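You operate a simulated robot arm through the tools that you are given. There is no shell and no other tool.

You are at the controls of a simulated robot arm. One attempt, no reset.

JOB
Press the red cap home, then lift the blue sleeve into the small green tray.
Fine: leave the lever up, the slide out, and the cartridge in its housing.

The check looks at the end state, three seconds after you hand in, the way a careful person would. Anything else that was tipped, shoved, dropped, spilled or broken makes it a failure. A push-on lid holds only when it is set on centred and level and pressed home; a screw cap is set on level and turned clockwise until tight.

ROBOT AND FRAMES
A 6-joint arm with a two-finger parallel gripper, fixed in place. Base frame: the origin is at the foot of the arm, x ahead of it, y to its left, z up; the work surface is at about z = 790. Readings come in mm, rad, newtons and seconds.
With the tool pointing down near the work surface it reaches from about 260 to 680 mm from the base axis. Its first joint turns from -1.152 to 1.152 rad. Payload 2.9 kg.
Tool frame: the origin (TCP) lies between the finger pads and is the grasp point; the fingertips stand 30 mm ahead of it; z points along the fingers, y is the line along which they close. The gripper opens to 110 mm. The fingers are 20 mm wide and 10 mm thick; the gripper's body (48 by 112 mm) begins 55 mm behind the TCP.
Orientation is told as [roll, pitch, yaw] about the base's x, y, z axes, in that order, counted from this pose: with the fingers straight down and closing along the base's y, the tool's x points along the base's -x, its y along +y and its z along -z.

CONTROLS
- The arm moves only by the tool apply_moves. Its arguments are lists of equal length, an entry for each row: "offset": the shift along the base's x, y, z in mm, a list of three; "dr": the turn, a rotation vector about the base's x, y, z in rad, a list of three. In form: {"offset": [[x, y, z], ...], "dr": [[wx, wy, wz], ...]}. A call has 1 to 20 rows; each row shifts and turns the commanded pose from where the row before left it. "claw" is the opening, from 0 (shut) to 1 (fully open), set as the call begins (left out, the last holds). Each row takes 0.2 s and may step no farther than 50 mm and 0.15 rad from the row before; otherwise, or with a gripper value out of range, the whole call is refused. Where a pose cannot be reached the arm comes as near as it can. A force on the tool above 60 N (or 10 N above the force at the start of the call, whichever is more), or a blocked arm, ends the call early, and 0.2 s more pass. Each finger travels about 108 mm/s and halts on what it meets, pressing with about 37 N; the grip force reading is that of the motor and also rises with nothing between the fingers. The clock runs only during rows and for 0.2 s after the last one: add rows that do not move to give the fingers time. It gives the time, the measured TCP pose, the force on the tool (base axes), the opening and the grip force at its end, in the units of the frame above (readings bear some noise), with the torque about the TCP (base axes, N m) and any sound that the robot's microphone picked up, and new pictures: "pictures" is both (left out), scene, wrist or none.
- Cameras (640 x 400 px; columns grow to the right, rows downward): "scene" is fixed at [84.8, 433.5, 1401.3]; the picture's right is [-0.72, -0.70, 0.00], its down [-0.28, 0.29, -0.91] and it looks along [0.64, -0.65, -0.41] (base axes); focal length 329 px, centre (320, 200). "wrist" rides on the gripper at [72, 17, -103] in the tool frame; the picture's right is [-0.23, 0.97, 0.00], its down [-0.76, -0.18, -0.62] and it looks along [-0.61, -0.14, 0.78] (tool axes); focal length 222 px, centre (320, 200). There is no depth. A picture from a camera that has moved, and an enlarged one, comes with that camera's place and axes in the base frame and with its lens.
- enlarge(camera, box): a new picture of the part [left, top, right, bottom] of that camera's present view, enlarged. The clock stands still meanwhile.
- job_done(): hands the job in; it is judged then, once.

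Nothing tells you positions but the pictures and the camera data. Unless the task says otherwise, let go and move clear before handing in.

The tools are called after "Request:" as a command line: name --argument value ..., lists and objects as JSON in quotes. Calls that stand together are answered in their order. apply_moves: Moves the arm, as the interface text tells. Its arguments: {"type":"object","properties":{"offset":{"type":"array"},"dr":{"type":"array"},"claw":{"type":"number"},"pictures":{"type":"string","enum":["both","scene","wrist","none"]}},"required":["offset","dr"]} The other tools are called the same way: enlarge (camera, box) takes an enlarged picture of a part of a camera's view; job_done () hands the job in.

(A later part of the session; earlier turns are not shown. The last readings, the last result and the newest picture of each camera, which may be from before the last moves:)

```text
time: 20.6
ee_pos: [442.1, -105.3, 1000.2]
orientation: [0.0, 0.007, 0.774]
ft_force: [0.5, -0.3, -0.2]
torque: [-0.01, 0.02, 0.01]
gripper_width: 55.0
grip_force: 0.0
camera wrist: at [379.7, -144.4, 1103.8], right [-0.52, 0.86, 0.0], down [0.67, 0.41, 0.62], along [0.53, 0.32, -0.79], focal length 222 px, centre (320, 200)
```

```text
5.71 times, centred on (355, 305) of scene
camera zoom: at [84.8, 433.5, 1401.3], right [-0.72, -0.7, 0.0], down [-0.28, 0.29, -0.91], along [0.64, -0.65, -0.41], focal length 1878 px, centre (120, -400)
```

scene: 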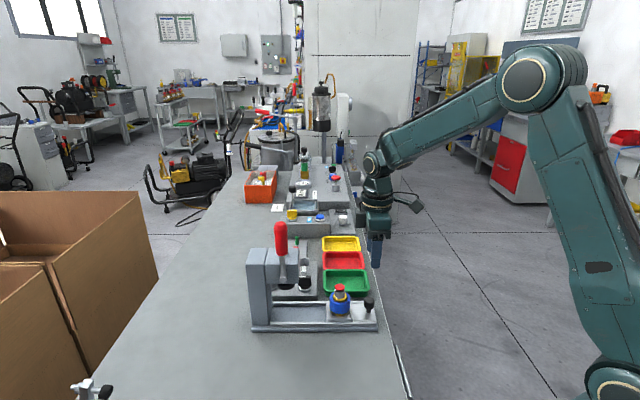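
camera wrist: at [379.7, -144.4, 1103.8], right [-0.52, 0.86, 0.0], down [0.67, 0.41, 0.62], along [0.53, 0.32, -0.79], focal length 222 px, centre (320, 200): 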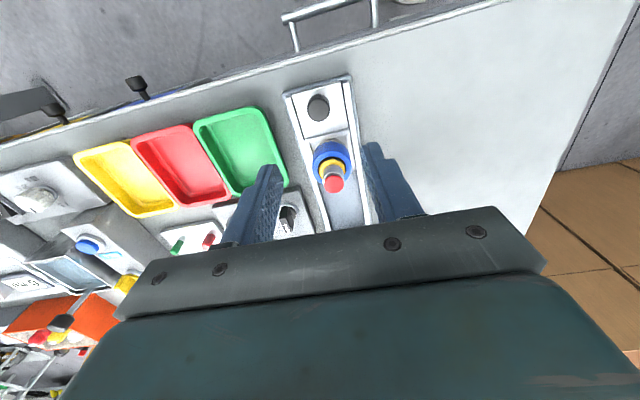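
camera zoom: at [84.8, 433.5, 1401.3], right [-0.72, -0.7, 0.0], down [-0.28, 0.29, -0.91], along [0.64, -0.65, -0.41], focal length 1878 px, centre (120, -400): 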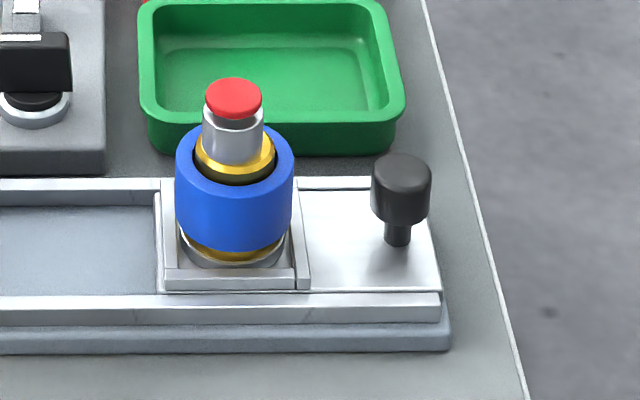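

The knob is near (444.5, -106.2) and the gripper is square to the rail. I'll narrow the opening to about 44 mm, come down to just above the knob and check alignment.

Request:
apply_moves --offset '[[2, 0, -30], [0, 0, -40], [0, 0, -35], [0, 0, 0], [0, 0, 0]]' --dr '[[0, -0.006, 0], [0, 0, 0], [0, 0, 0], [0, 0, 0], [0, 0, 0]]' --claw 0.4 --pictures "both"

Request:
enlarge --camera "wrist" --box '[240, 60, 400, 210]'

Request:
enlarge --camera "scene" --box '[330, 260, 400, 340]'

```text
time: 21.8
ee_pos: [445.8, -104.8, 893.6]
orientation: [-0.005, 0.004, 0.771]
ft_force: [0.7, 0.4, 0.0]
torque: [-0.01, -0.01, 0.06]
gripper_width: 44.1
grip_force: 0.0
camera wrist: at [382.5, -143.6, 997.2], right [-0.52, 0.86, -0.01], down [0.67, 0.41, 0.62], along [0.53, 0.32, -0.78], focal length 222 px, centre (320, 200)
```

scene: 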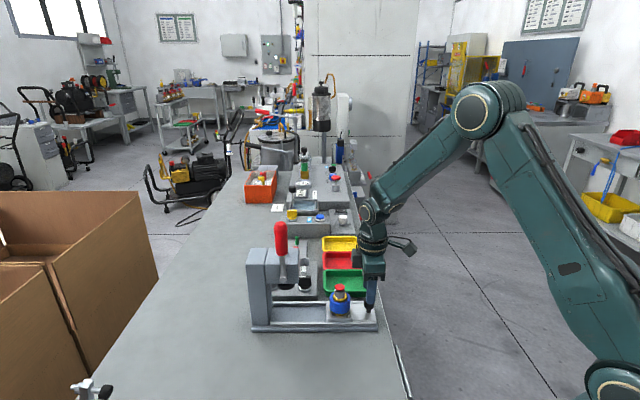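
wrist: 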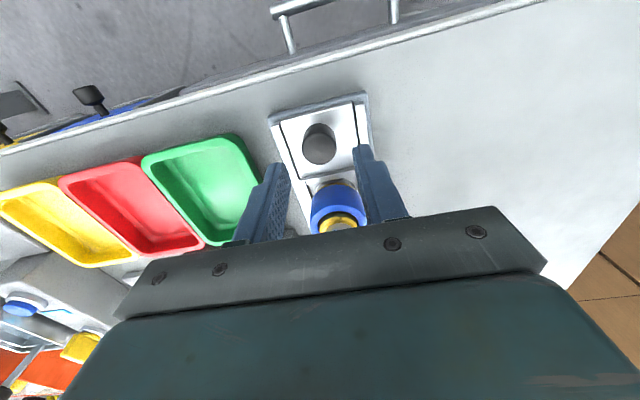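

```text
2.67 times, centred on (320, 135) of wrist
camera zoom: at [382.5, -143.6, 997.2], right [-0.52, 0.86, -0.01], down [0.67, 0.41, 0.62], along [0.53, 0.32, -0.78], focal length 592 px, centre (320, 373)
```

zoom: 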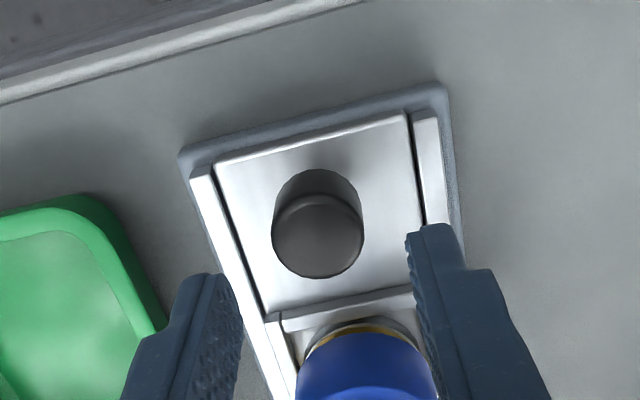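

```text
5.00 times, centred on (365, 300) of scene
camera zoom: at [84.8, 433.5, 1401.3], right [-0.72, -0.7, 0.0], down [-0.28, 0.29, -0.91], along [0.64, -0.65, -0.41], focal length 1643 px, centre (95, -300)
```

zoom: 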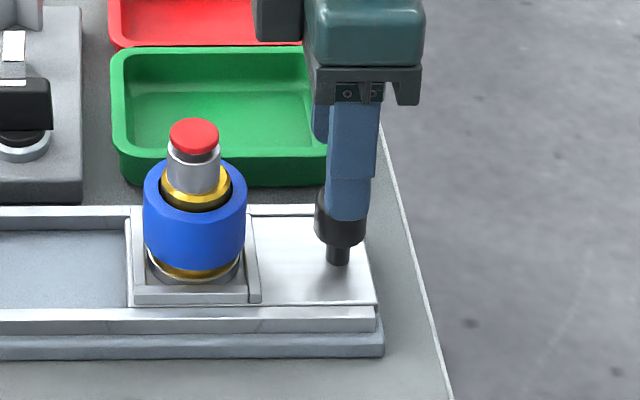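

The knob sits centred between the fingers. I'll descend around it to TCP z≈846, which leaves the tips about 10 mm above the slide plate, and close on it.

Request:
apply_moves --offset '[[0, 0, -16], [0, 0, -16], [0, 0, -15], [0, 0, 0], [0, 0, 0]]' --dr '[[0, 0, 0], [0, 0, 0], [0, 0, 0], [0, 0, 0], [0, 0, 0]]' --pictures "both"

Request:
enlarge --camera "scene" --box '[330, 260, 400, 340]'

Request:
enlarge --camera "wrist" --box '[240, 60, 400, 210]'

```text
time: 23.0
ee_pos: [445.6, -104.7, 848.2]
orientation: [-0.006, 0.003, 0.771]
ft_force: [-0.3, -0.1, 0.7]
torque: [-0.01, -0.02, -0.02]
gripper_width: 43.9
grip_force: 0.1
camera wrist: at [381.9, -143.8, 950.3], right [-0.52, 0.86, -0.01], down [0.67, 0.41, 0.62], along [0.53, 0.32, -0.78], focal length 222 px, centre (320, 200)
```

scene: 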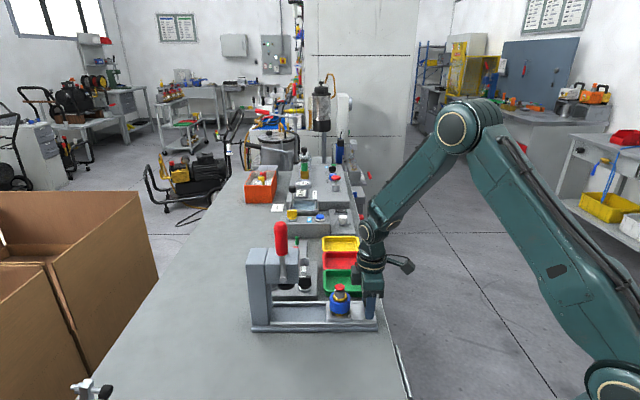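
wrist: 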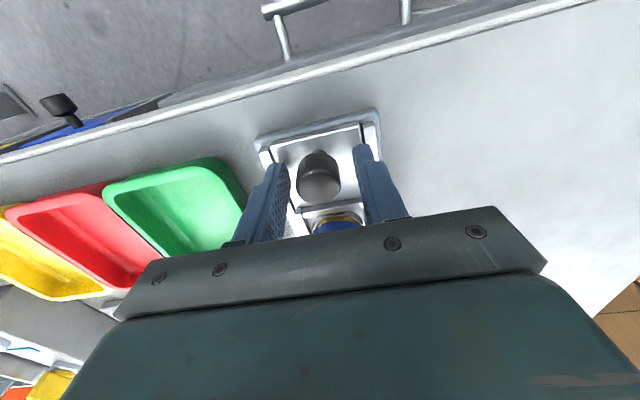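

```text
5.00 times, centred on (365, 300) of scene
camera zoom: at [84.8, 433.5, 1401.3], right [-0.72, -0.7, 0.0], down [-0.28, 0.29, -0.91], along [0.64, -0.65, -0.41], focal length 1643 px, centre (95, -300)
```

zoom: 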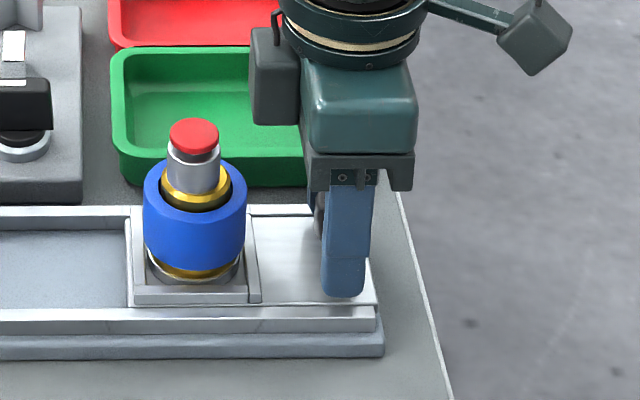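

```text
2.67 times, centred on (320, 135) of wrist
camera zoom: at [381.9, -143.8, 950.3], right [-0.52, 0.86, -0.01], down [0.67, 0.41, 0.62], along [0.53, 0.32, -0.78], focal length 592 px, centre (320, 373)
```

zoom: 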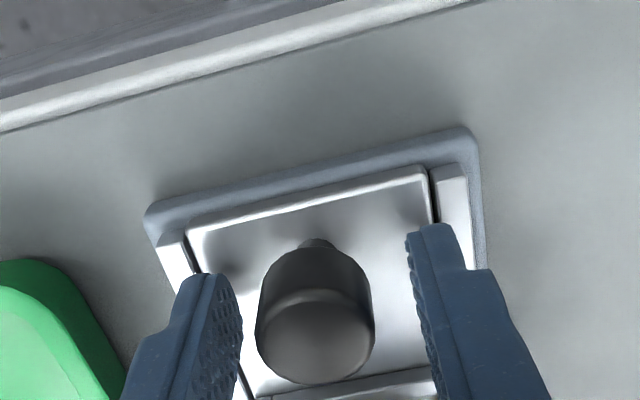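

The fingers straddle the knob well. A box on the gripper's head-facing side could touch the press head at the end of the slide-in. So I'll tilt the tool about 0.35 rad, fingers pointing toward the head, before gripping, so the body leans away.

Request:
apply_moves --offset '[[0, 0, 0], [0, 0, 0], [0, 0, 0], [0, 0, -2], [0, 0, 0]]' --dr '[[0.0825, -0.0825, 0.005], [0.0825, -0.0825, 0.005], [0.0825, -0.0825, 0.004], [0, 0, 0], [0, 0, 0]]' --pictures "both"

Request:
enlarge --camera "scene" --box '[330, 260, 400, 340]'

Request:
enlarge --camera "wrist" --box '[240, 60, 400, 210]'

```text
time: 24.2
ee_pos: [444.7, -104.6, 844.5]
orientation: [-0.001, -0.347, 0.784]
ft_force: [-0.1, -0.9, -0.6]
torque: [0.01, 0.03, 0.04]
gripper_width: 43.8
grip_force: 0.0
camera wrist: at [359.9, -166.8, 916.9], right [-0.54, 0.84, 0.08], down [0.48, 0.23, 0.85], along [0.69, 0.49, -0.53], focal length 222 px, centre (320, 200)
```

scene: 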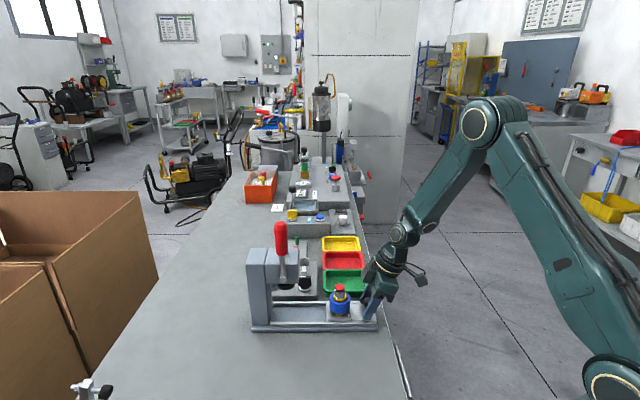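
wrist: 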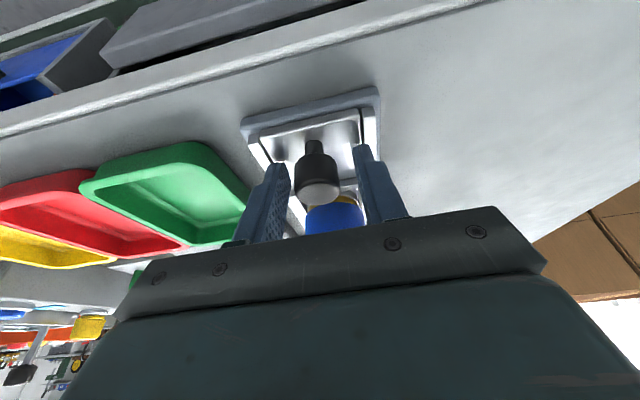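

```text
5.00 times, centred on (365, 300) of scene
camera zoom: at [84.8, 433.5, 1401.3], right [-0.72, -0.7, 0.0], down [-0.28, 0.29, -0.91], along [0.64, -0.65, -0.41], focal length 1643 px, centre (95, -300)
```

zoom: 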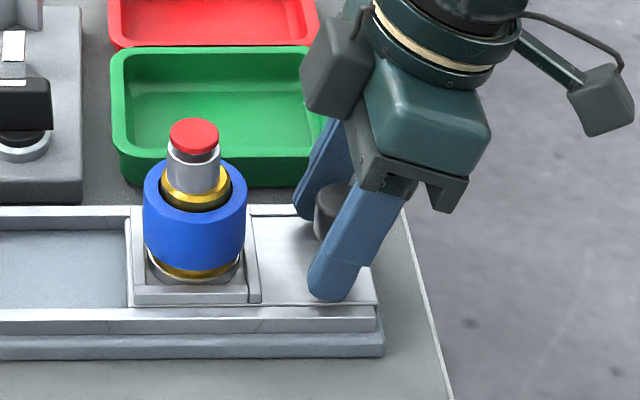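

```text
2.67 times, centred on (320, 135) of wrist
camera zoom: at [359.9, -166.8, 916.9], right [-0.54, 0.84, 0.08], down [0.48, 0.23, 0.85], along [0.69, 0.49, -0.53], focal length 592 px, centre (320, 373)
```

zoom: 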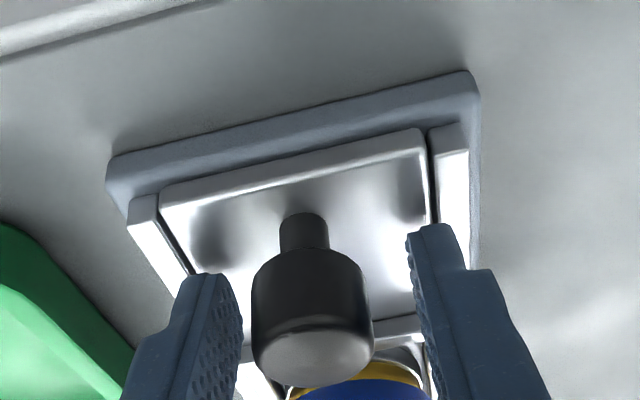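

The knob is well between the fingers and the body now leans away from the head. I'll close on the knob, then push the slide in along the rail gently.

Request:
apply_moves --offset '[[0, 0, 0], [0, 0, 0], [0, 0, 0]]' --dr '[[0, 0, 0], [0, 0, 0], [0, 0, 0]]' --claw 0 --pictures "none"

Request:
apply_moves --offset '[[1.4, 1.4, 0], [2.8, 2.8, 0], [2.8, 2.8, 0], [2.8, 2.8, 0], [2.8, 2.8, 0], [0, 0, 0]]' --dr '[[0, 0, 0], [0, 0, 0], [0, 0, 0], [0, 0, 0], [0, 0, 0], [0, 0, 0]]' --pictures "both"

Request:
enlarge --camera "scene" --box '[310, 260, 400, 340]'

```text
time: 25.0
ee_pos: [445.8, -106.8, 844.4]
orientation: [-0.003, -0.347, 0.783]
ft_force: [8.4, -7.0, -4.9]
torque: [0.62, 0.32, -0.11]
gripper_width: 25.8
grip_force: 44.8
```

```text
time: 26.4
ee_pos: [458.1, -93.1, 843.8]
orientation: [-0.004, -0.346, 0.782]
ft_force: [14.5, -15.2, -21.1]
torque: [0.88, -0.06, -0.14]
gripper_width: 25.6
grip_force: 45.3
camera wrist: at [372.6, -155.3, 917.1], right [-0.54, 0.84, 0.07], down [0.48, 0.23, 0.84], along [0.69, 0.49, -0.53], focal length 222 px, centre (320, 200)
```

scene: 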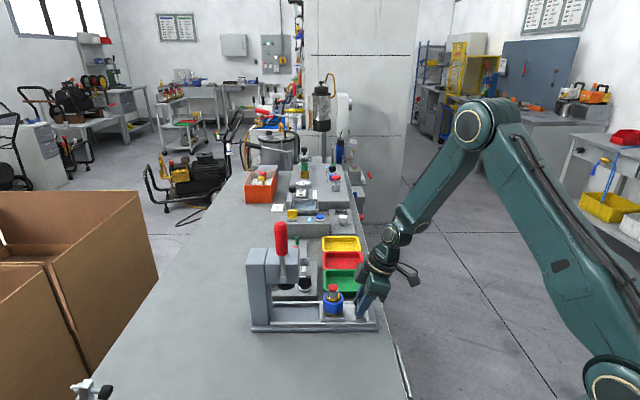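
wrist: 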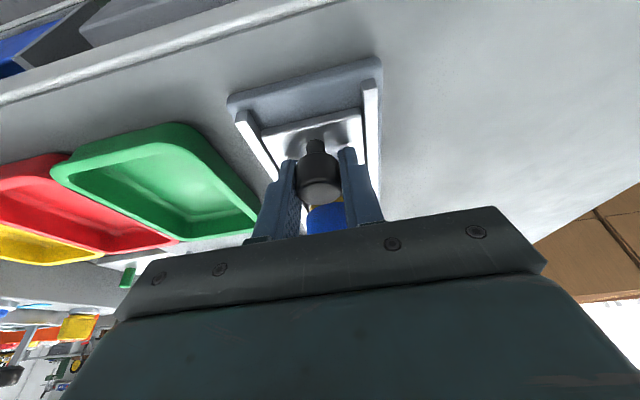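

```text
5.00 times, centred on (355, 300) of scene
camera zoom: at [85.4, 433.1, 1401.4], right [-0.72, -0.7, 0.0], down [-0.28, 0.29, -0.91], along [0.64, -0.65, -0.41], focal length 1643 px, centre (145, -300)
```

zoom: 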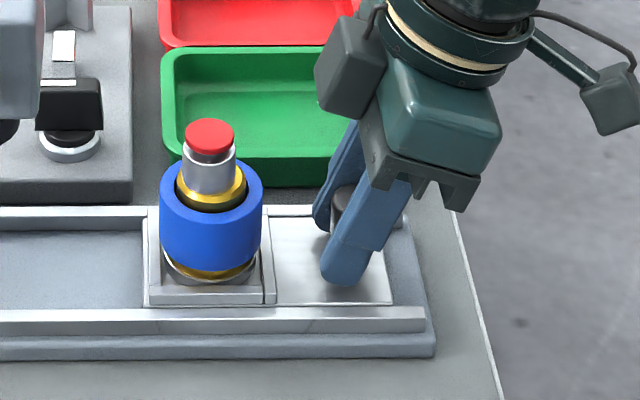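

The slide moves freely, but there's about 21 N of side force and some downward pull, so my line is slightly off the rail. I'll correct sideways, bias the direction slightly, and continue.

Request:
apply_moves --offset '[[1, -1, -1], [2.9, 2.7, 0], [2.9, 2.7, 0], [2.9, 2.7, 0], [2.9, 2.7, 0], [2.9, 2.7, 0], [0, 0, 0]]' --dr '[[0, 0, 0], [0, 0, 0], [0, 0, 0], [0, 0, 0], [0, 0, 0], [0, 0, 0], [0, 0, 0]]' --pictures "none"

```text
time: 28.0
ee_pos: [472.2, -79.2, 844.6]
orientation: [-0.002, -0.347, 0.789]
ft_force: [-0.7, 2.6, 4.9]
torque: [0.83, 0.1, 0.08]
gripper_width: 25.5
grip_force: 45.0
```

Forces are now small. I'll continue along the rail.

Request:
apply_moves --offset '[[3.6, 3.5, 0], [3.6, 3.5, 0], [3.6, 3.5, 0], [3.6, 3.5, 0], [3.6, 3.5, 0], [3.6, 3.5, 0], [0, 0, 0]]' --dr '[[0, 0, 0], [0, 0, 0], [0, 0, 0], [0, 0, 0], [0, 0, 0], [0, 0, 0], [0, 0, 0]]' --pictures "both"

Request:
enlarge --camera "scene" --box '[240, 210, 400, 340]'

```text
time: 29.6
ee_pos: [494.1, -57.8, 844.5]
orientation: [-0.002, -0.348, 0.788]
ft_force: [-12.3, 10.5, 24.2]
torque: [0.06, 1.41, -0.06]
gripper_width: 25.8
grip_force: 44.9
camera wrist: at [408.9, -119.8, 916.8], right [-0.54, 0.84, 0.08], down [0.48, 0.23, 0.85], along [0.69, 0.49, -0.53], focal length 222 px, centre (320, 200)
```

scene: 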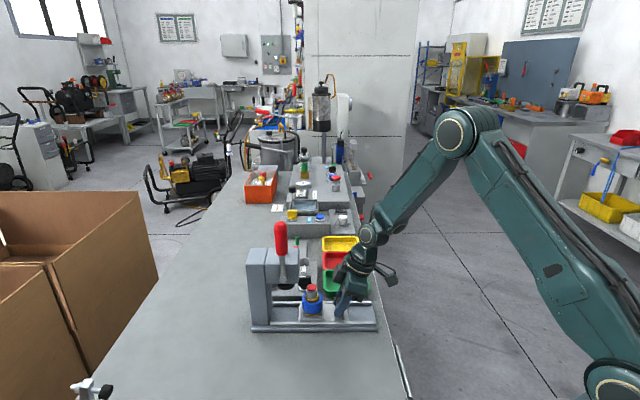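
wrist: 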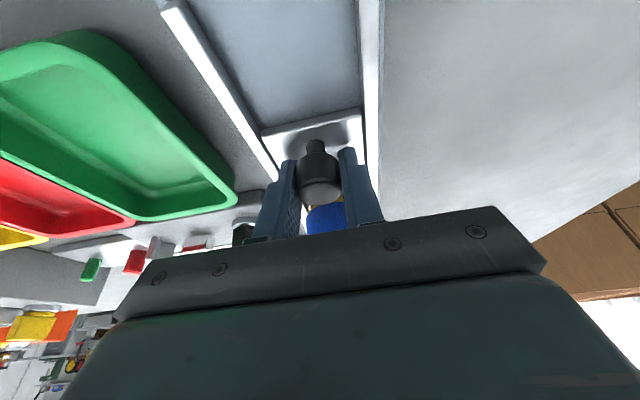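

```text
3.08 times, centred on (320, 275) of scene
camera zoom: at [84.2, 433.8, 1401.2], right [-0.72, -0.7, 0.0], down [-0.28, 0.29, -0.91], along [0.64, -0.65, -0.41], focal length 1011 px, centre (320, -31)
```

zoom: 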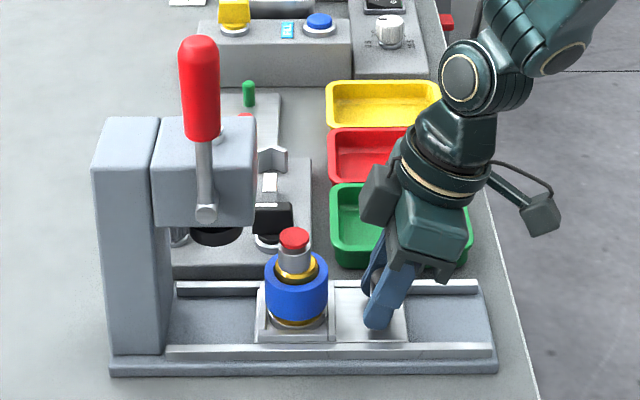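

The slide is about 70 mm in and tracking well. I'll apply a small sideways and vertical correction, then continue toward the ram.

Request:
apply_moves --offset '[[-0.9, 0.9, 1.2], [3.5, 3.5, 0], [3.5, 3.5, 0], [3.5, 3.5, 0], [3.5, 3.5, 0], [3.5, 3.5, 0], [0, 0, 0]]' --dr '[[0, 0, 0], [0, 0, 0], [0, 0, 0], [0, 0, 0], [0, 0, 0], [0, 0, 0], [0, 0, 0]]' --pictures "both"

Request:
enlarge --camera "scene" --box '[240, 210, 400, 340]'

```text
time: 31.2
ee_pos: [509.7, -41.8, 844.5]
orientation: [0.0, -0.344, 0.784]
ft_force: [-3.4, 1.7, -16.1]
torque: [-0.08, 1.14, 0.04]
gripper_width: 25.4
grip_force: 44.9
camera wrist: at [425.6, -102.9, 917.3], right [-0.54, 0.84, 0.08], down [0.48, 0.23, 0.84], along [0.69, 0.49, -0.53], focal length 222 px, centre (320, 200)
```

scene: 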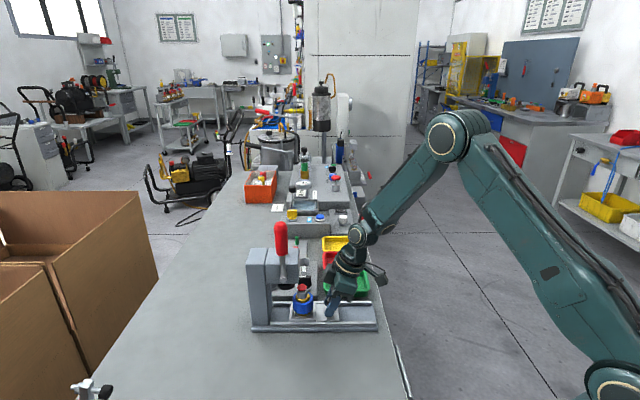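
wrist: 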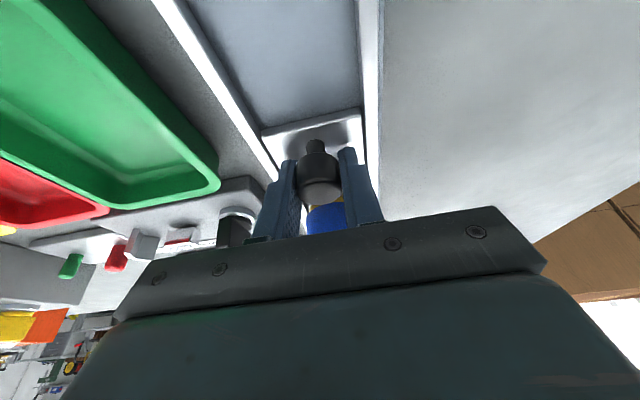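

```text
3.08 times, centred on (320, 275) of scene
camera zoom: at [85.0, 433.6, 1401.3], right [-0.72, -0.7, 0.0], down [-0.28, 0.29, -0.91], along [0.64, -0.65, -0.41], focal length 1011 px, centre (320, -31)
```

zoom: 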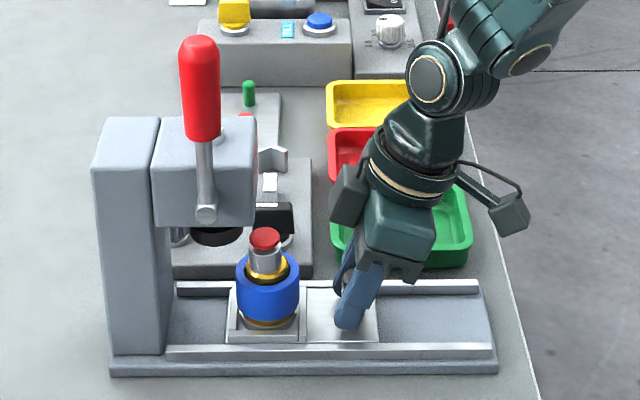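

The cap is about 38 mm short of the ram axis. I estimate the ram face at z≈896 and the cap at 888, so it should pass under. Continuing carefully.

Request:
apply_moves --offset '[[-0.2, 0.2, -0.5], [2.8, 2.8, 0], [2.8, 2.8, 0], [2.8, 2.8, 0], [2.8, 2.8, 0], [2.8, 2.8, 0], [0, 0, 0]]' --dr '[[0, 0, 0], [0, 0, 0], [0, 0, 0], [0, 0, 0], [0, 0, 0], [0, 0, 0], [0, 0, 0]]' --pictures "both"

Request:
enlarge --camera "scene" --box '[250, 220, 370, 340]'

```text
time: 32.8
ee_pos: [524.4, -26.4, 844.6]
orientation: [-0.001, -0.346, 0.785]
ft_force: [0.0, -1.6, -7.8]
torque: [0.12, 1.14, -0.13]
gripper_width: 25.6
grip_force: 45.0
camera wrist: at [439.8, -88.4, 917.0], right [-0.54, 0.84, 0.07], down [0.48, 0.23, 0.85], along [0.69, 0.49, -0.53], focal length 222 px, centre (320, 200)
```

scene: 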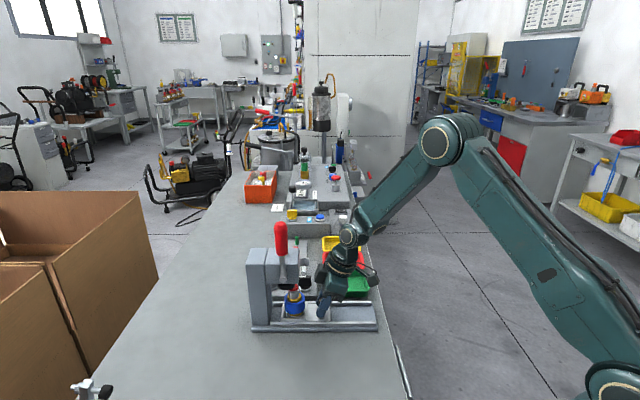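
wrist: 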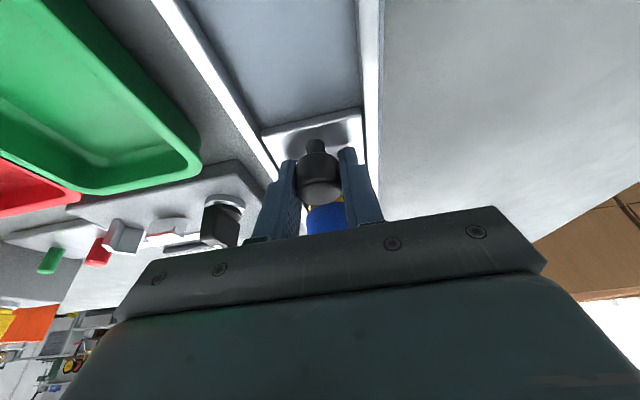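

```text
3.33 times, centred on (310, 280) of scene
camera zoom: at [85.0, 433.5, 1401.3], right [-0.72, -0.7, 0.0], down [-0.28, 0.29, -0.91], along [0.64, -0.65, -0.41], focal length 1095 px, centre (353, -67)
```

zoom: 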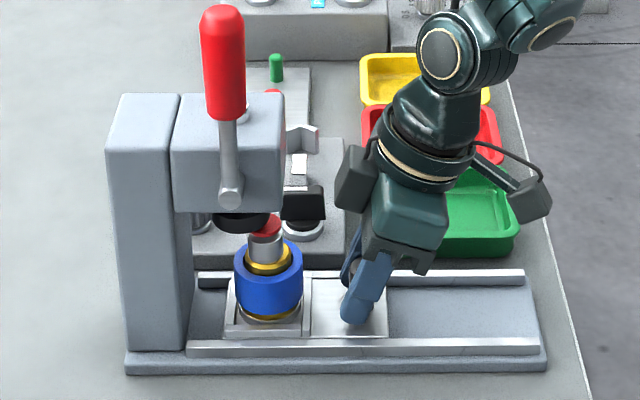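

The cap is about 18 mm short of the ram centre and the gripper is well clear of the head. I'll keep going until the slide reaches its end stop.

Request:
apply_moves --offset '[[2.1, 2.1, -0.2], [2.1, 2.1, 0], [2.1, 2.1, 0], [2.1, 2.1, 0], [2.1, 2.1, 0], [0, 0, 0]]' --dr '[[0, 0, 0], [0, 0, 0], [0, 0, 0], [0, 0, 0], [0, 0, 0], [0, 0, 0]]' --pictures "none"

Request:
enlarge --camera "scene" --box '[250, 240, 350, 340]'

```text
time: 34.2
ee_pos: [535.7, -15.5, 845.1]
orientation: [-0.001, -0.345, 0.787]
ft_force: [-0.8, 5.9, -5.8]
torque: [0.94, 0.22, -0.15]
gripper_width: 25.7
grip_force: 45.5
```

```text
4.00 times, centred on (300, 290) of scene
camera zoom: at [84.9, 433.6, 1401.3], right [-0.72, -0.7, 0.0], down [-0.28, 0.29, -0.91], along [0.64, -0.65, -0.41], focal length 1314 px, centre (400, -160)
```

zoom: 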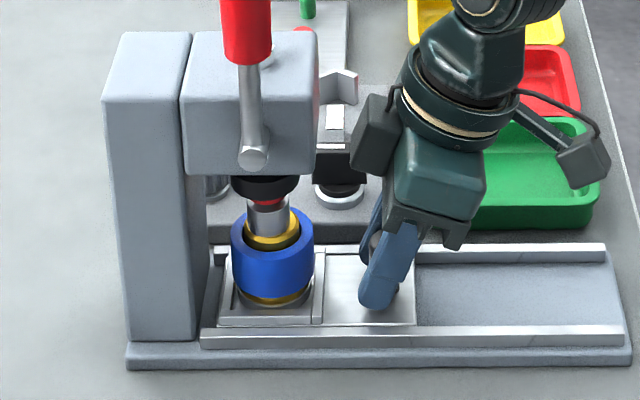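

The cap now looks to be under the ram. I'll push a few more millimetres to see whether the slide is against its stop.

Request:
apply_moves --offset '[[0.7, 0.7, 0], [0.7, 0.7, 0], [0.7, 0.7, 0], [0.7, 0.7, 0], [0, 0, 0]]' --dr '[[0, 0, 0], [0, 0, 0], [0, 0, 0], [0, 0, 0], [0, 0, 0]]' --pictures "wrist"

Request:
enlarge --camera "scene" --box '[260, 250, 340, 330]'

```text
time: 35.4
ee_pos: [538.2, -14.5, 844.2]
orientation: [-0.001, -0.346, 0.783]
ft_force: [-6.1, 3.2, -4.6]
torque: [1.15, -0.11, -0.25]
gripper_width: 25.8
grip_force: 44.9
camera wrist: at [452.9, -75.4, 917.2], right [-0.54, 0.84, 0.08], down [0.48, 0.23, 0.84], along [0.69, 0.49, -0.53], focal length 222 px, centre (320, 200)
```

wrist: 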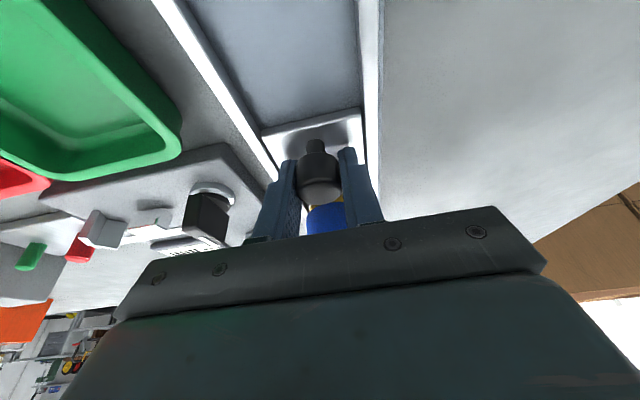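

```text
5.00 times, centred on (300, 290) of scene
camera zoom: at [84.7, 433.6, 1401.3], right [-0.72, -0.7, 0.0], down [-0.28, 0.29, -0.91], along [0.64, -0.65, -0.41], focal length 1643 px, centre (420, -250)
```

zoom: 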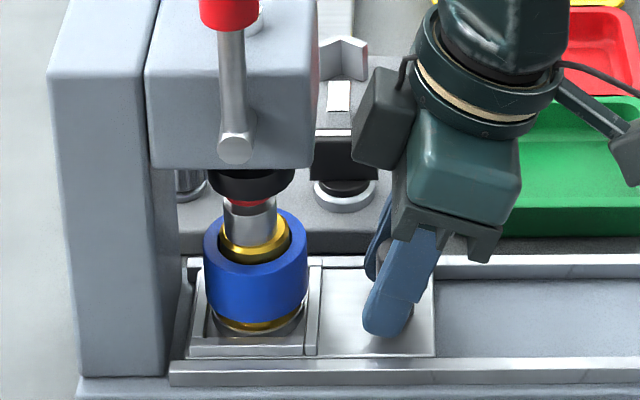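

Request:
apply_moves --offset '[[0.7, 0.7, 0], [0.7, 0.7, 0], [0, 0, 0]]' --dr '[[0, 0, 0], [0, 0, 0], [0, 0, 0]]' --pictures "none"

Request:
enlarge --camera "scene" --box '[260, 250, 340, 330]'

```text
time: 36.2
ee_pos: [537.7, -14.4, 844.8]
orientation: [-0.002, -0.342, 0.782]
ft_force: [-22.4, -10.5, 7.1]
torque: [0.72, 0.36, -0.13]
gripper_width: 25.8
grip_force: 45.3
```

```text
5.00 times, centred on (300, 290) of scene
camera zoom: at [84.2, 433.2, 1401.4], right [-0.72, -0.7, 0.0], down [-0.28, 0.29, -0.91], along [0.64, -0.65, -0.41], focal length 1643 px, centre (420, -250)
```

zoom: 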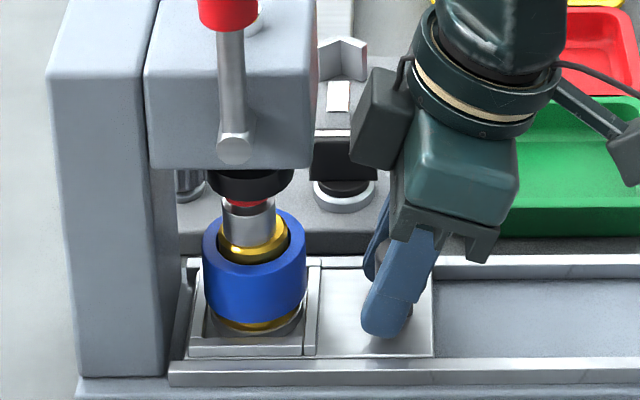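

The slide is now against its end stop (about 23 N along the rail) and the cap is centred under the ram. I'll relieve the load, open the fingers and retreat up and away.

Request:
apply_moves --offset '[[-1, -1, 0], [0, 0, 0]]' --dr '[[0, 0, 0], [0, 0, 0]]' --pictures "none"

Request:
apply_moves --offset '[[0, 0, 0], [0, 0, 0], [-4, -4, 16], [-8, -8, 32], [-8, -8, 40], [-8, -8, 45], [-8, -8, 45], [0, 0, 0]]' --dr '[[0, 0, 0], [0, 0, 0], [0, 0, 0], [0, 0, 0], [0, 0, 0], [0, 0, 0], [0, 0, 0], [0, 0, 0]]' --claw 0.42 --pictures "both"

Request:
enlarge --camera "scene" --box '[240, 210, 370, 340]'

```text
time: 36.8
ee_pos: [538.4, -12.0, 845.2]
orientation: [-0.001, -0.345, 0.786]
ft_force: [-15.0, -9.3, 8.0]
torque: [-0.12, 1.27, -0.07]
gripper_width: 25.4
grip_force: 45.5
```

```text
time: 38.6
ee_pos: [501.8, -48.2, 1024.5]
orientation: [-0.003, -0.347, 0.785]
ft_force: [-0.2, 0.1, 0.4]
torque: [-0.02, 0.0, 0.02]
gripper_width: 46.1
grip_force: 0.1
camera wrist: at [417.4, -109.6, 1097.4], right [-0.54, 0.84, 0.08], down [0.48, 0.23, 0.85], along [0.69, 0.49, -0.53], focal length 222 px, centre (320, 200)
```

scene: 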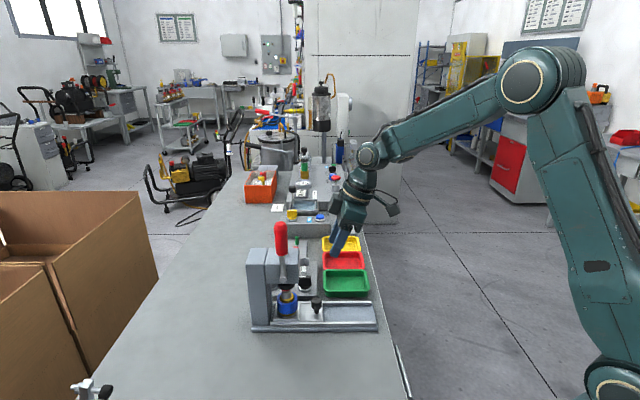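
wrist: 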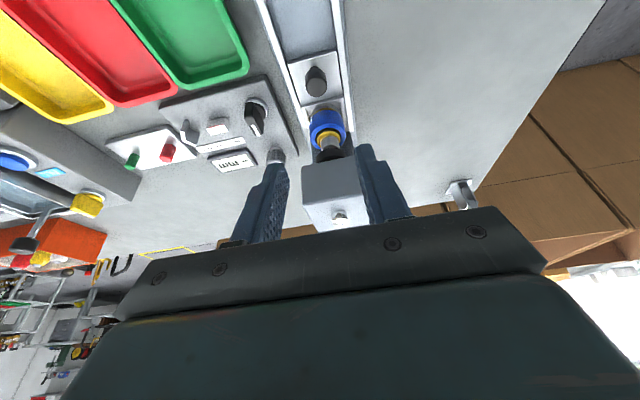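

```text
3.08 times, centred on (305, 275) of scene
camera zoom: at [84.8, 433.5, 1401.3], right [-0.72, -0.7, 0.0], down [-0.28, 0.29, -0.91], along [0.64, -0.65, -0.41], focal length 1011 px, centre (366, -31)
```

zoom: 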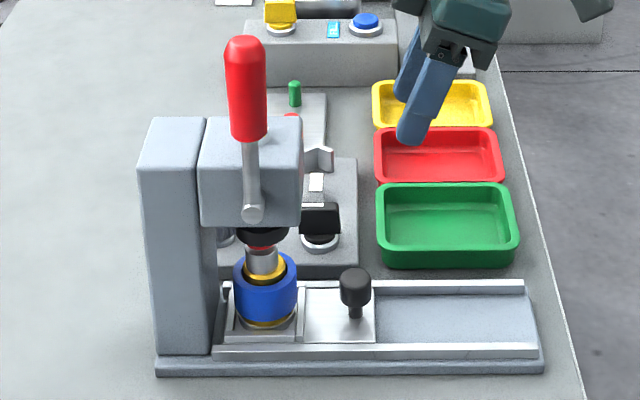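

The slide is in, with the cap centred under the ram. Now I'll measure the lever: raise the arm, straighten the tool at yaw 0.785 and look down on the handle from the base side.

Request:
apply_moves --offset '[[0, 0, 40], [0, 0, 45], [0, 0, 45], [-1, 18, 15], [-1, 18, 10], [-1, 18, 10], [-1, 18, 10], [0, 0, 0], [0, 0, 0]]' --dr '[[-0.0825, 0.0825, 0], [-0.0825, 0.0825, 0], [-0.0825, 0.0825, 0], [0, 0, 0], [0, 0, 0], [0, 0, 0], [0, 0, 0], [0, 0, 0], [0, 0, 0]]' --claw 0.6 --pictures "both"

Request:
enlarge --camera "wrist" --box '[220, 60, 420, 220]'

Request:
enlarge --camera "scene" --box '[240, 210, 320, 310]'

```text
time: 40.6
ee_pos: [499.1, 22.5, 1197.9]
orientation: [-0.003, 0.003, 0.784]
ft_force: [0.1, -0.2, 0.2]
torque: [-0.01, 0.0, -0.02]
gripper_width: 66.2
grip_force: 0.0
camera wrist: at [435.5, -17.3, 1301.7], right [-0.53, 0.85, 0.0], down [0.66, 0.42, 0.62], along [0.53, 0.33, -0.78], focal length 222 px, centre (320, 200)
```

scene: 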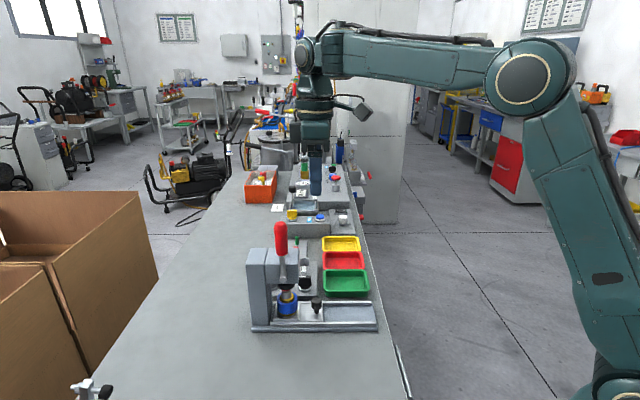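
wrist: 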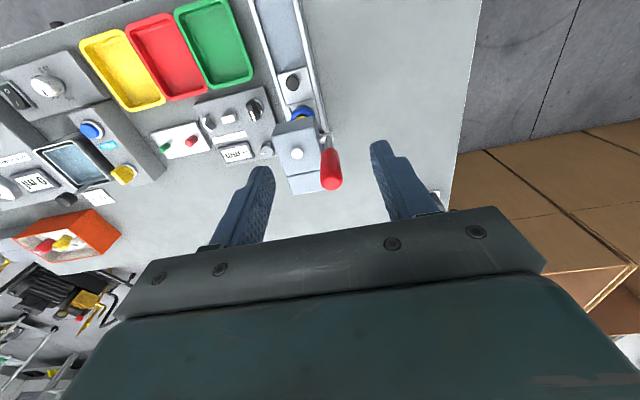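

```text
2.50 times, centred on (320, 140) of wrist
camera zoom: at [435.5, -17.3, 1301.7], right [-0.53, 0.85, 0.0], down [0.66, 0.42, 0.62], along [0.53, 0.33, -0.78], focal length 555 px, centre (320, 350)
```

zoom: 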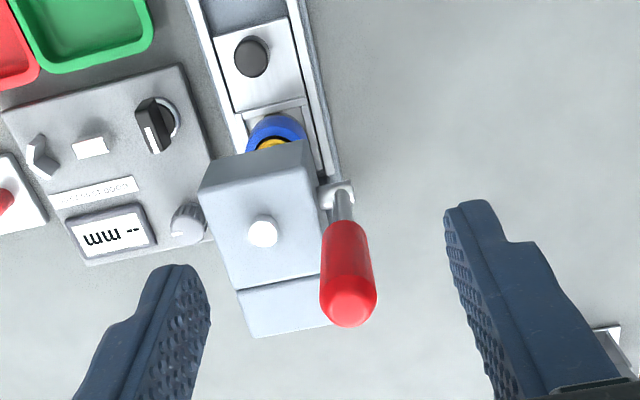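

```text
4.00 times, centred on (280, 260) of scene
camera zoom: at [84.8, 433.5, 1401.3], right [-0.72, -0.7, 0.0], down [-0.28, 0.29, -0.91], along [0.64, -0.65, -0.41], focal length 1314 px, centre (480, -40)
```

zoom: 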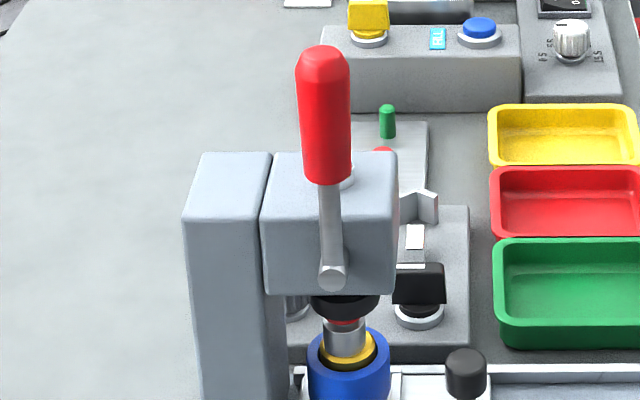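

I triangulate the lever pivot at about (554.5, 69.5, 948) and the red handle from z≈1010 to 1092 around (551, 70), nearly vertical. I'll move above the handle with the fingers straddling it across the swing plane and check alignment.

Request:
apply_moves --offset '[[13, 12, -10], [13, 12, -10], [13, 12, -10], [13.5, 12.2, -10], [0, 0, 0], [0, 0, 0]]' --dr '[[0, 0, 0], [0, 0, 0], [0, 0, 0], [0, 0, 0], [0, 0, 0], [0, 0, 0]]' --claw 0.55 --pictures "both"

Request:
enlarge --camera "wrist" --box '[240, 80, 400, 220]'

Request:
enlarge --camera "scene" --box '[240, 170, 340, 300]'

```text
time: 42.0
ee_pos: [550.4, 69.1, 1158.0]
orientation: [-0.002, 0.004, 0.786]
ft_force: [0.5, -0.2, 0.5]
torque: [-0.03, -0.02, 0.02]
gripper_width: 60.4
grip_force: 0.1
camera wrist: at [487.1, 30.9, 1261.1], right [-0.53, 0.85, 0.0], down [0.66, 0.42, 0.62], along [0.53, 0.33, -0.78], focal length 222 px, centre (320, 200)
```

scene: 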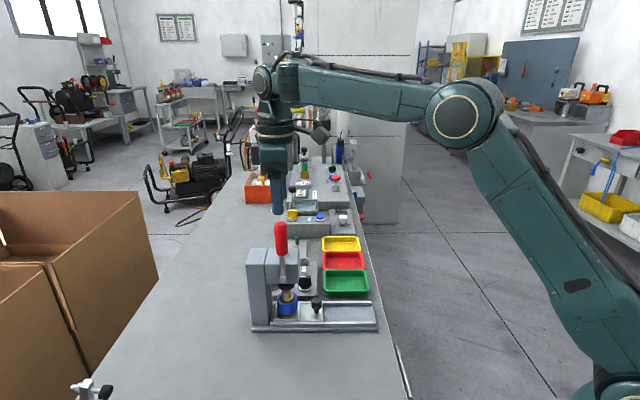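
wrist: 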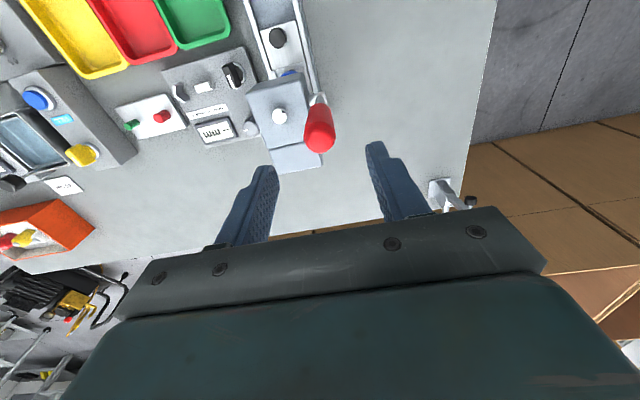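

```text
2.86 times, centred on (320, 150) of wrist
camera zoom: at [487.1, 30.9, 1261.1], right [-0.53, 0.85, 0.0], down [0.66, 0.42, 0.62], along [0.53, 0.33, -0.78], focal length 635 px, centre (320, 343)
```

zoom: 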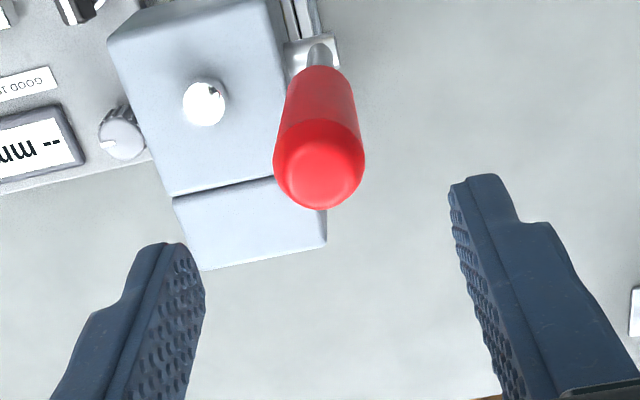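

```text
3.08 times, centred on (290, 235) of scene
camera zoom: at [84.8, 433.5, 1401.3], right [-0.72, -0.7, 0.0], down [-0.28, 0.29, -0.91], along [0.64, -0.65, -0.41], focal length 1011 px, centre (412, 92)
```

zoom: 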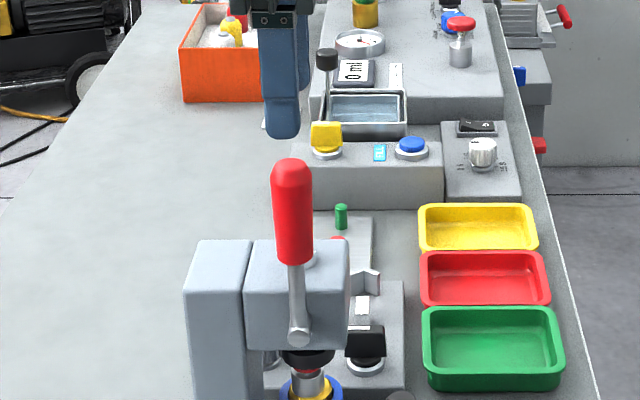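

The handle is centred between the fingers. I'll descend to TCP z≈1063 and close on it gently.

Request:
apply_moves --offset '[[1, 1, -20], [0, 0, -20], [0, 0, -20], [0, 0, -20], [0, 0, -15], [0, 0, 0]]' --dr '[[0, 0, 0], [0, 0, 0], [0, 0, 0], [0, 0, 0], [0, 0, 0], [0, 0, 0]]' --pictures "wrist"

Request:
enlarge --camera "scene" --box '[230, 190, 340, 300]'

Request:
enlarge --camera "wrist" --box '[240, 80, 400, 220]'

```text
time: 43.4
ee_pos: [551.7, 72.6, 1062.3]
orientation: [-0.003, 0.003, 0.787]
ft_force: [0.9, -0.3, 0.0]
torque: [0.01, -0.01, -0.01]
gripper_width: 60.5
grip_force: 0.0
camera wrist: at [489.0, 33.2, 1167.5], right [-0.53, 0.85, 0.0], down [0.66, 0.42, 0.62], along [0.53, 0.33, -0.78], focal length 222 px, centre (320, 200)
```

wrist: 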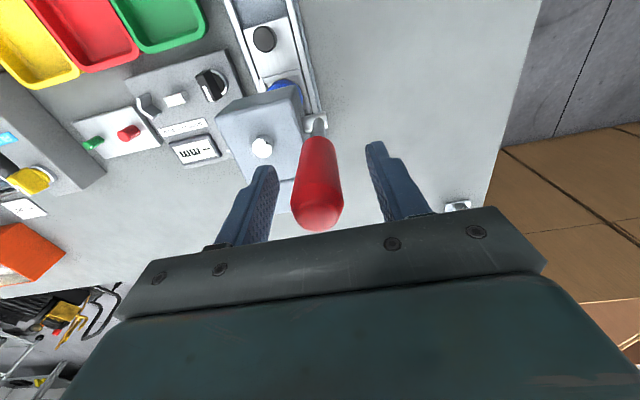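

```text
3.64 times, centred on (285, 245) of scene
camera zoom: at [84.8, 433.5, 1401.3], right [-0.72, -0.7, 0.0], down [-0.28, 0.29, -0.91], along [0.64, -0.65, -0.41], focal length 1195 px, centre (447, 36)
```

zoom: 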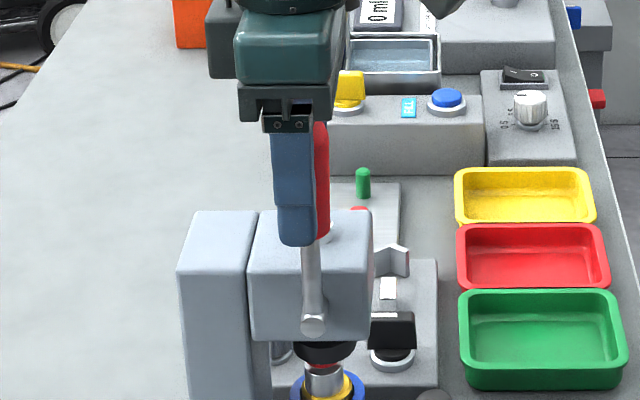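

```text
2.86 times, centred on (320, 150) of wrist
camera zoom: at [489.0, 33.2, 1167.5], right [-0.53, 0.85, 0.0], down [0.66, 0.42, 0.62], along [0.53, 0.33, -0.78], focal length 635 px, centre (320, 343)
```

zoom: 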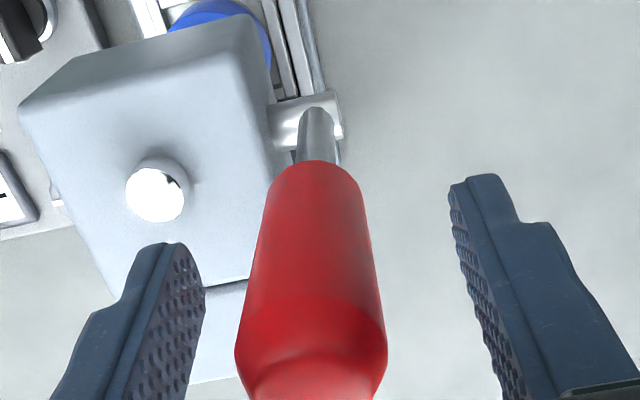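

Handle aligned. I'll shift 1.5 mm to centre, then close the fingers on it.

Request:
apply_moves --offset '[[1, -1, 0], [0, 0, 0]]' --dr '[[0, 0, 0], [0, 0, 0]]' --pictures "none"

Request:
apply_moves --offset '[[0, 0, 0], [0, 0, 0], [0, 0, 0], [0, 0, 0]]' --dr '[[0, 0, 0], [0, 0, 0], [0, 0, 0], [0, 0, 0]]' --claw 0 --pictures "both"

```text
time: 44.0
ee_pos: [552.6, 71.5, 1063.3]
orientation: [-0.003, 0.004, 0.785]
ft_force: [-1.0, -0.2, 1.2]
torque: [-0.03, -0.01, 0.02]
gripper_width: 60.4
grip_force: 0.0
```

```text
time: 45.0
ee_pos: [552.9, 71.0, 1063.7]
orientation: [-0.001, 0.003, 0.785]
ft_force: [-1.2, 0.5, 0.9]
torque: [0.19, 0.25, 0.06]
gripper_width: 26.2
grip_force: 44.9
camera wrist: at [489.6, 32.0, 1167.5], right [-0.53, 0.85, 0.0], down [0.66, 0.42, 0.62], along [0.53, 0.33, -0.78], focal length 222 px, centre (320, 200)
```

scene: 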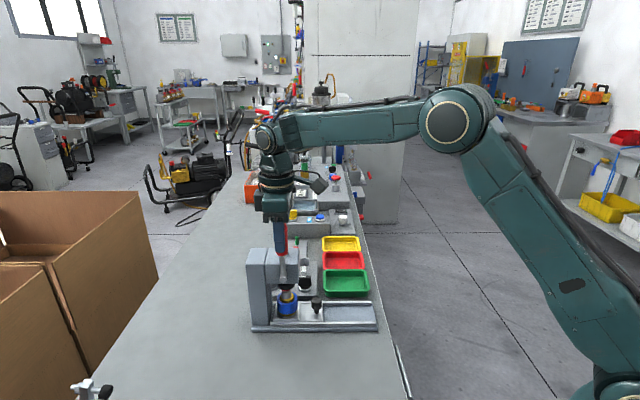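
wrist: 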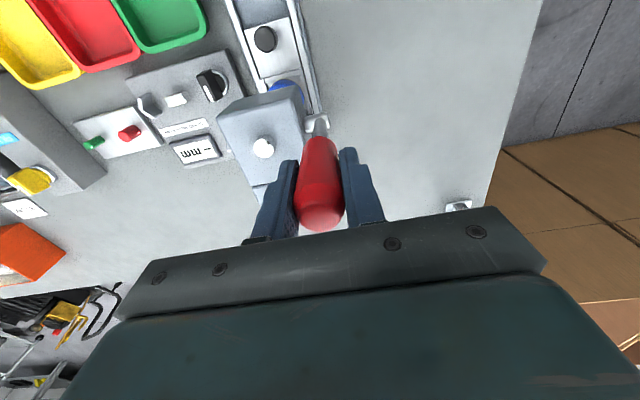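

The handle is held (26 mm wide). I'll start pulling it toward the base along an arc about the pivot (radius about 115 mm), turning the tool with it and checking forces.

Request:
apply_moves --offset '[[-3.25, -3.25, -0.1], [-3.25, -3.25, -0.3], [-3.24, -3.24, -0.45], [-3.22, -3.22, -0.65], [0, 0, 0]]' --dr '[[0.0283, -0.0283, 0], [0.0283, -0.0283, 0], [0.0283, -0.0283, 0], [0.0283, -0.0283, 0], [0, 0, 0]]' --pictures "both"

Request:
enlarge --camera "scene" --box '[230, 190, 340, 320]'

```text
time: 46.2
ee_pos: [539.3, 59.7, 1062.8]
orientation: [-0.006, -0.161, 0.786]
ft_force: [-2.3, 2.6, 12.9]
torque: [0.59, 0.17, 0.16]
gripper_width: 26.4
grip_force: 44.3
camera wrist: at [465.8, 8.4, 1153.0], right [-0.53, 0.85, 0.03], down [0.58, 0.34, 0.74], along [0.61, 0.41, -0.67], focal length 222 px, centre (320, 200)
```

scene: 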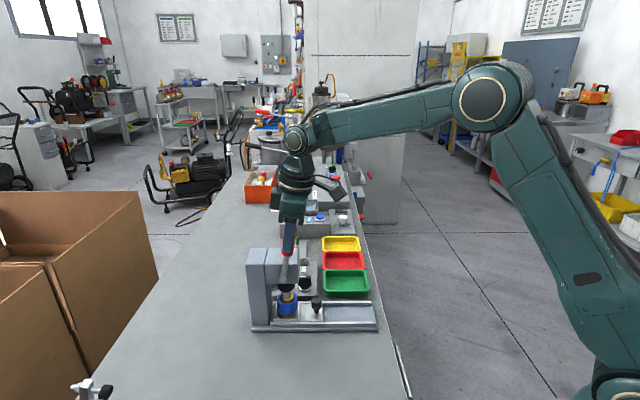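
wrist: 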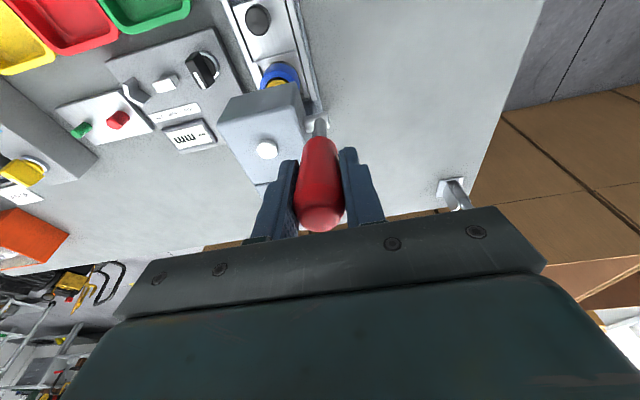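

```text
3.08 times, centred on (285, 255) of scene
camera zoom: at [84.5, 433.6, 1401.3], right [-0.72, -0.7, 0.0], down [-0.28, 0.29, -0.91], along [0.64, -0.65, -0.41], focal length 1011 px, centre (428, 31)
```

zoom: 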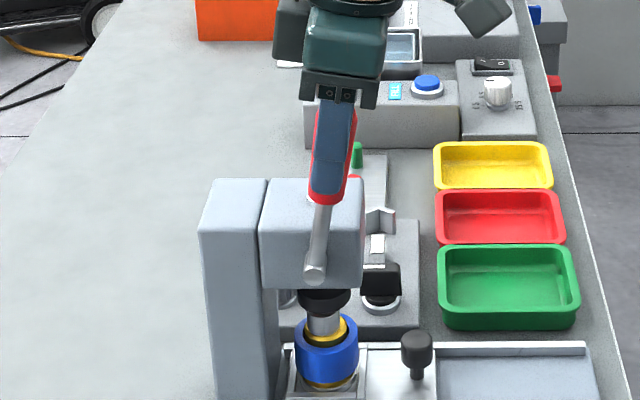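

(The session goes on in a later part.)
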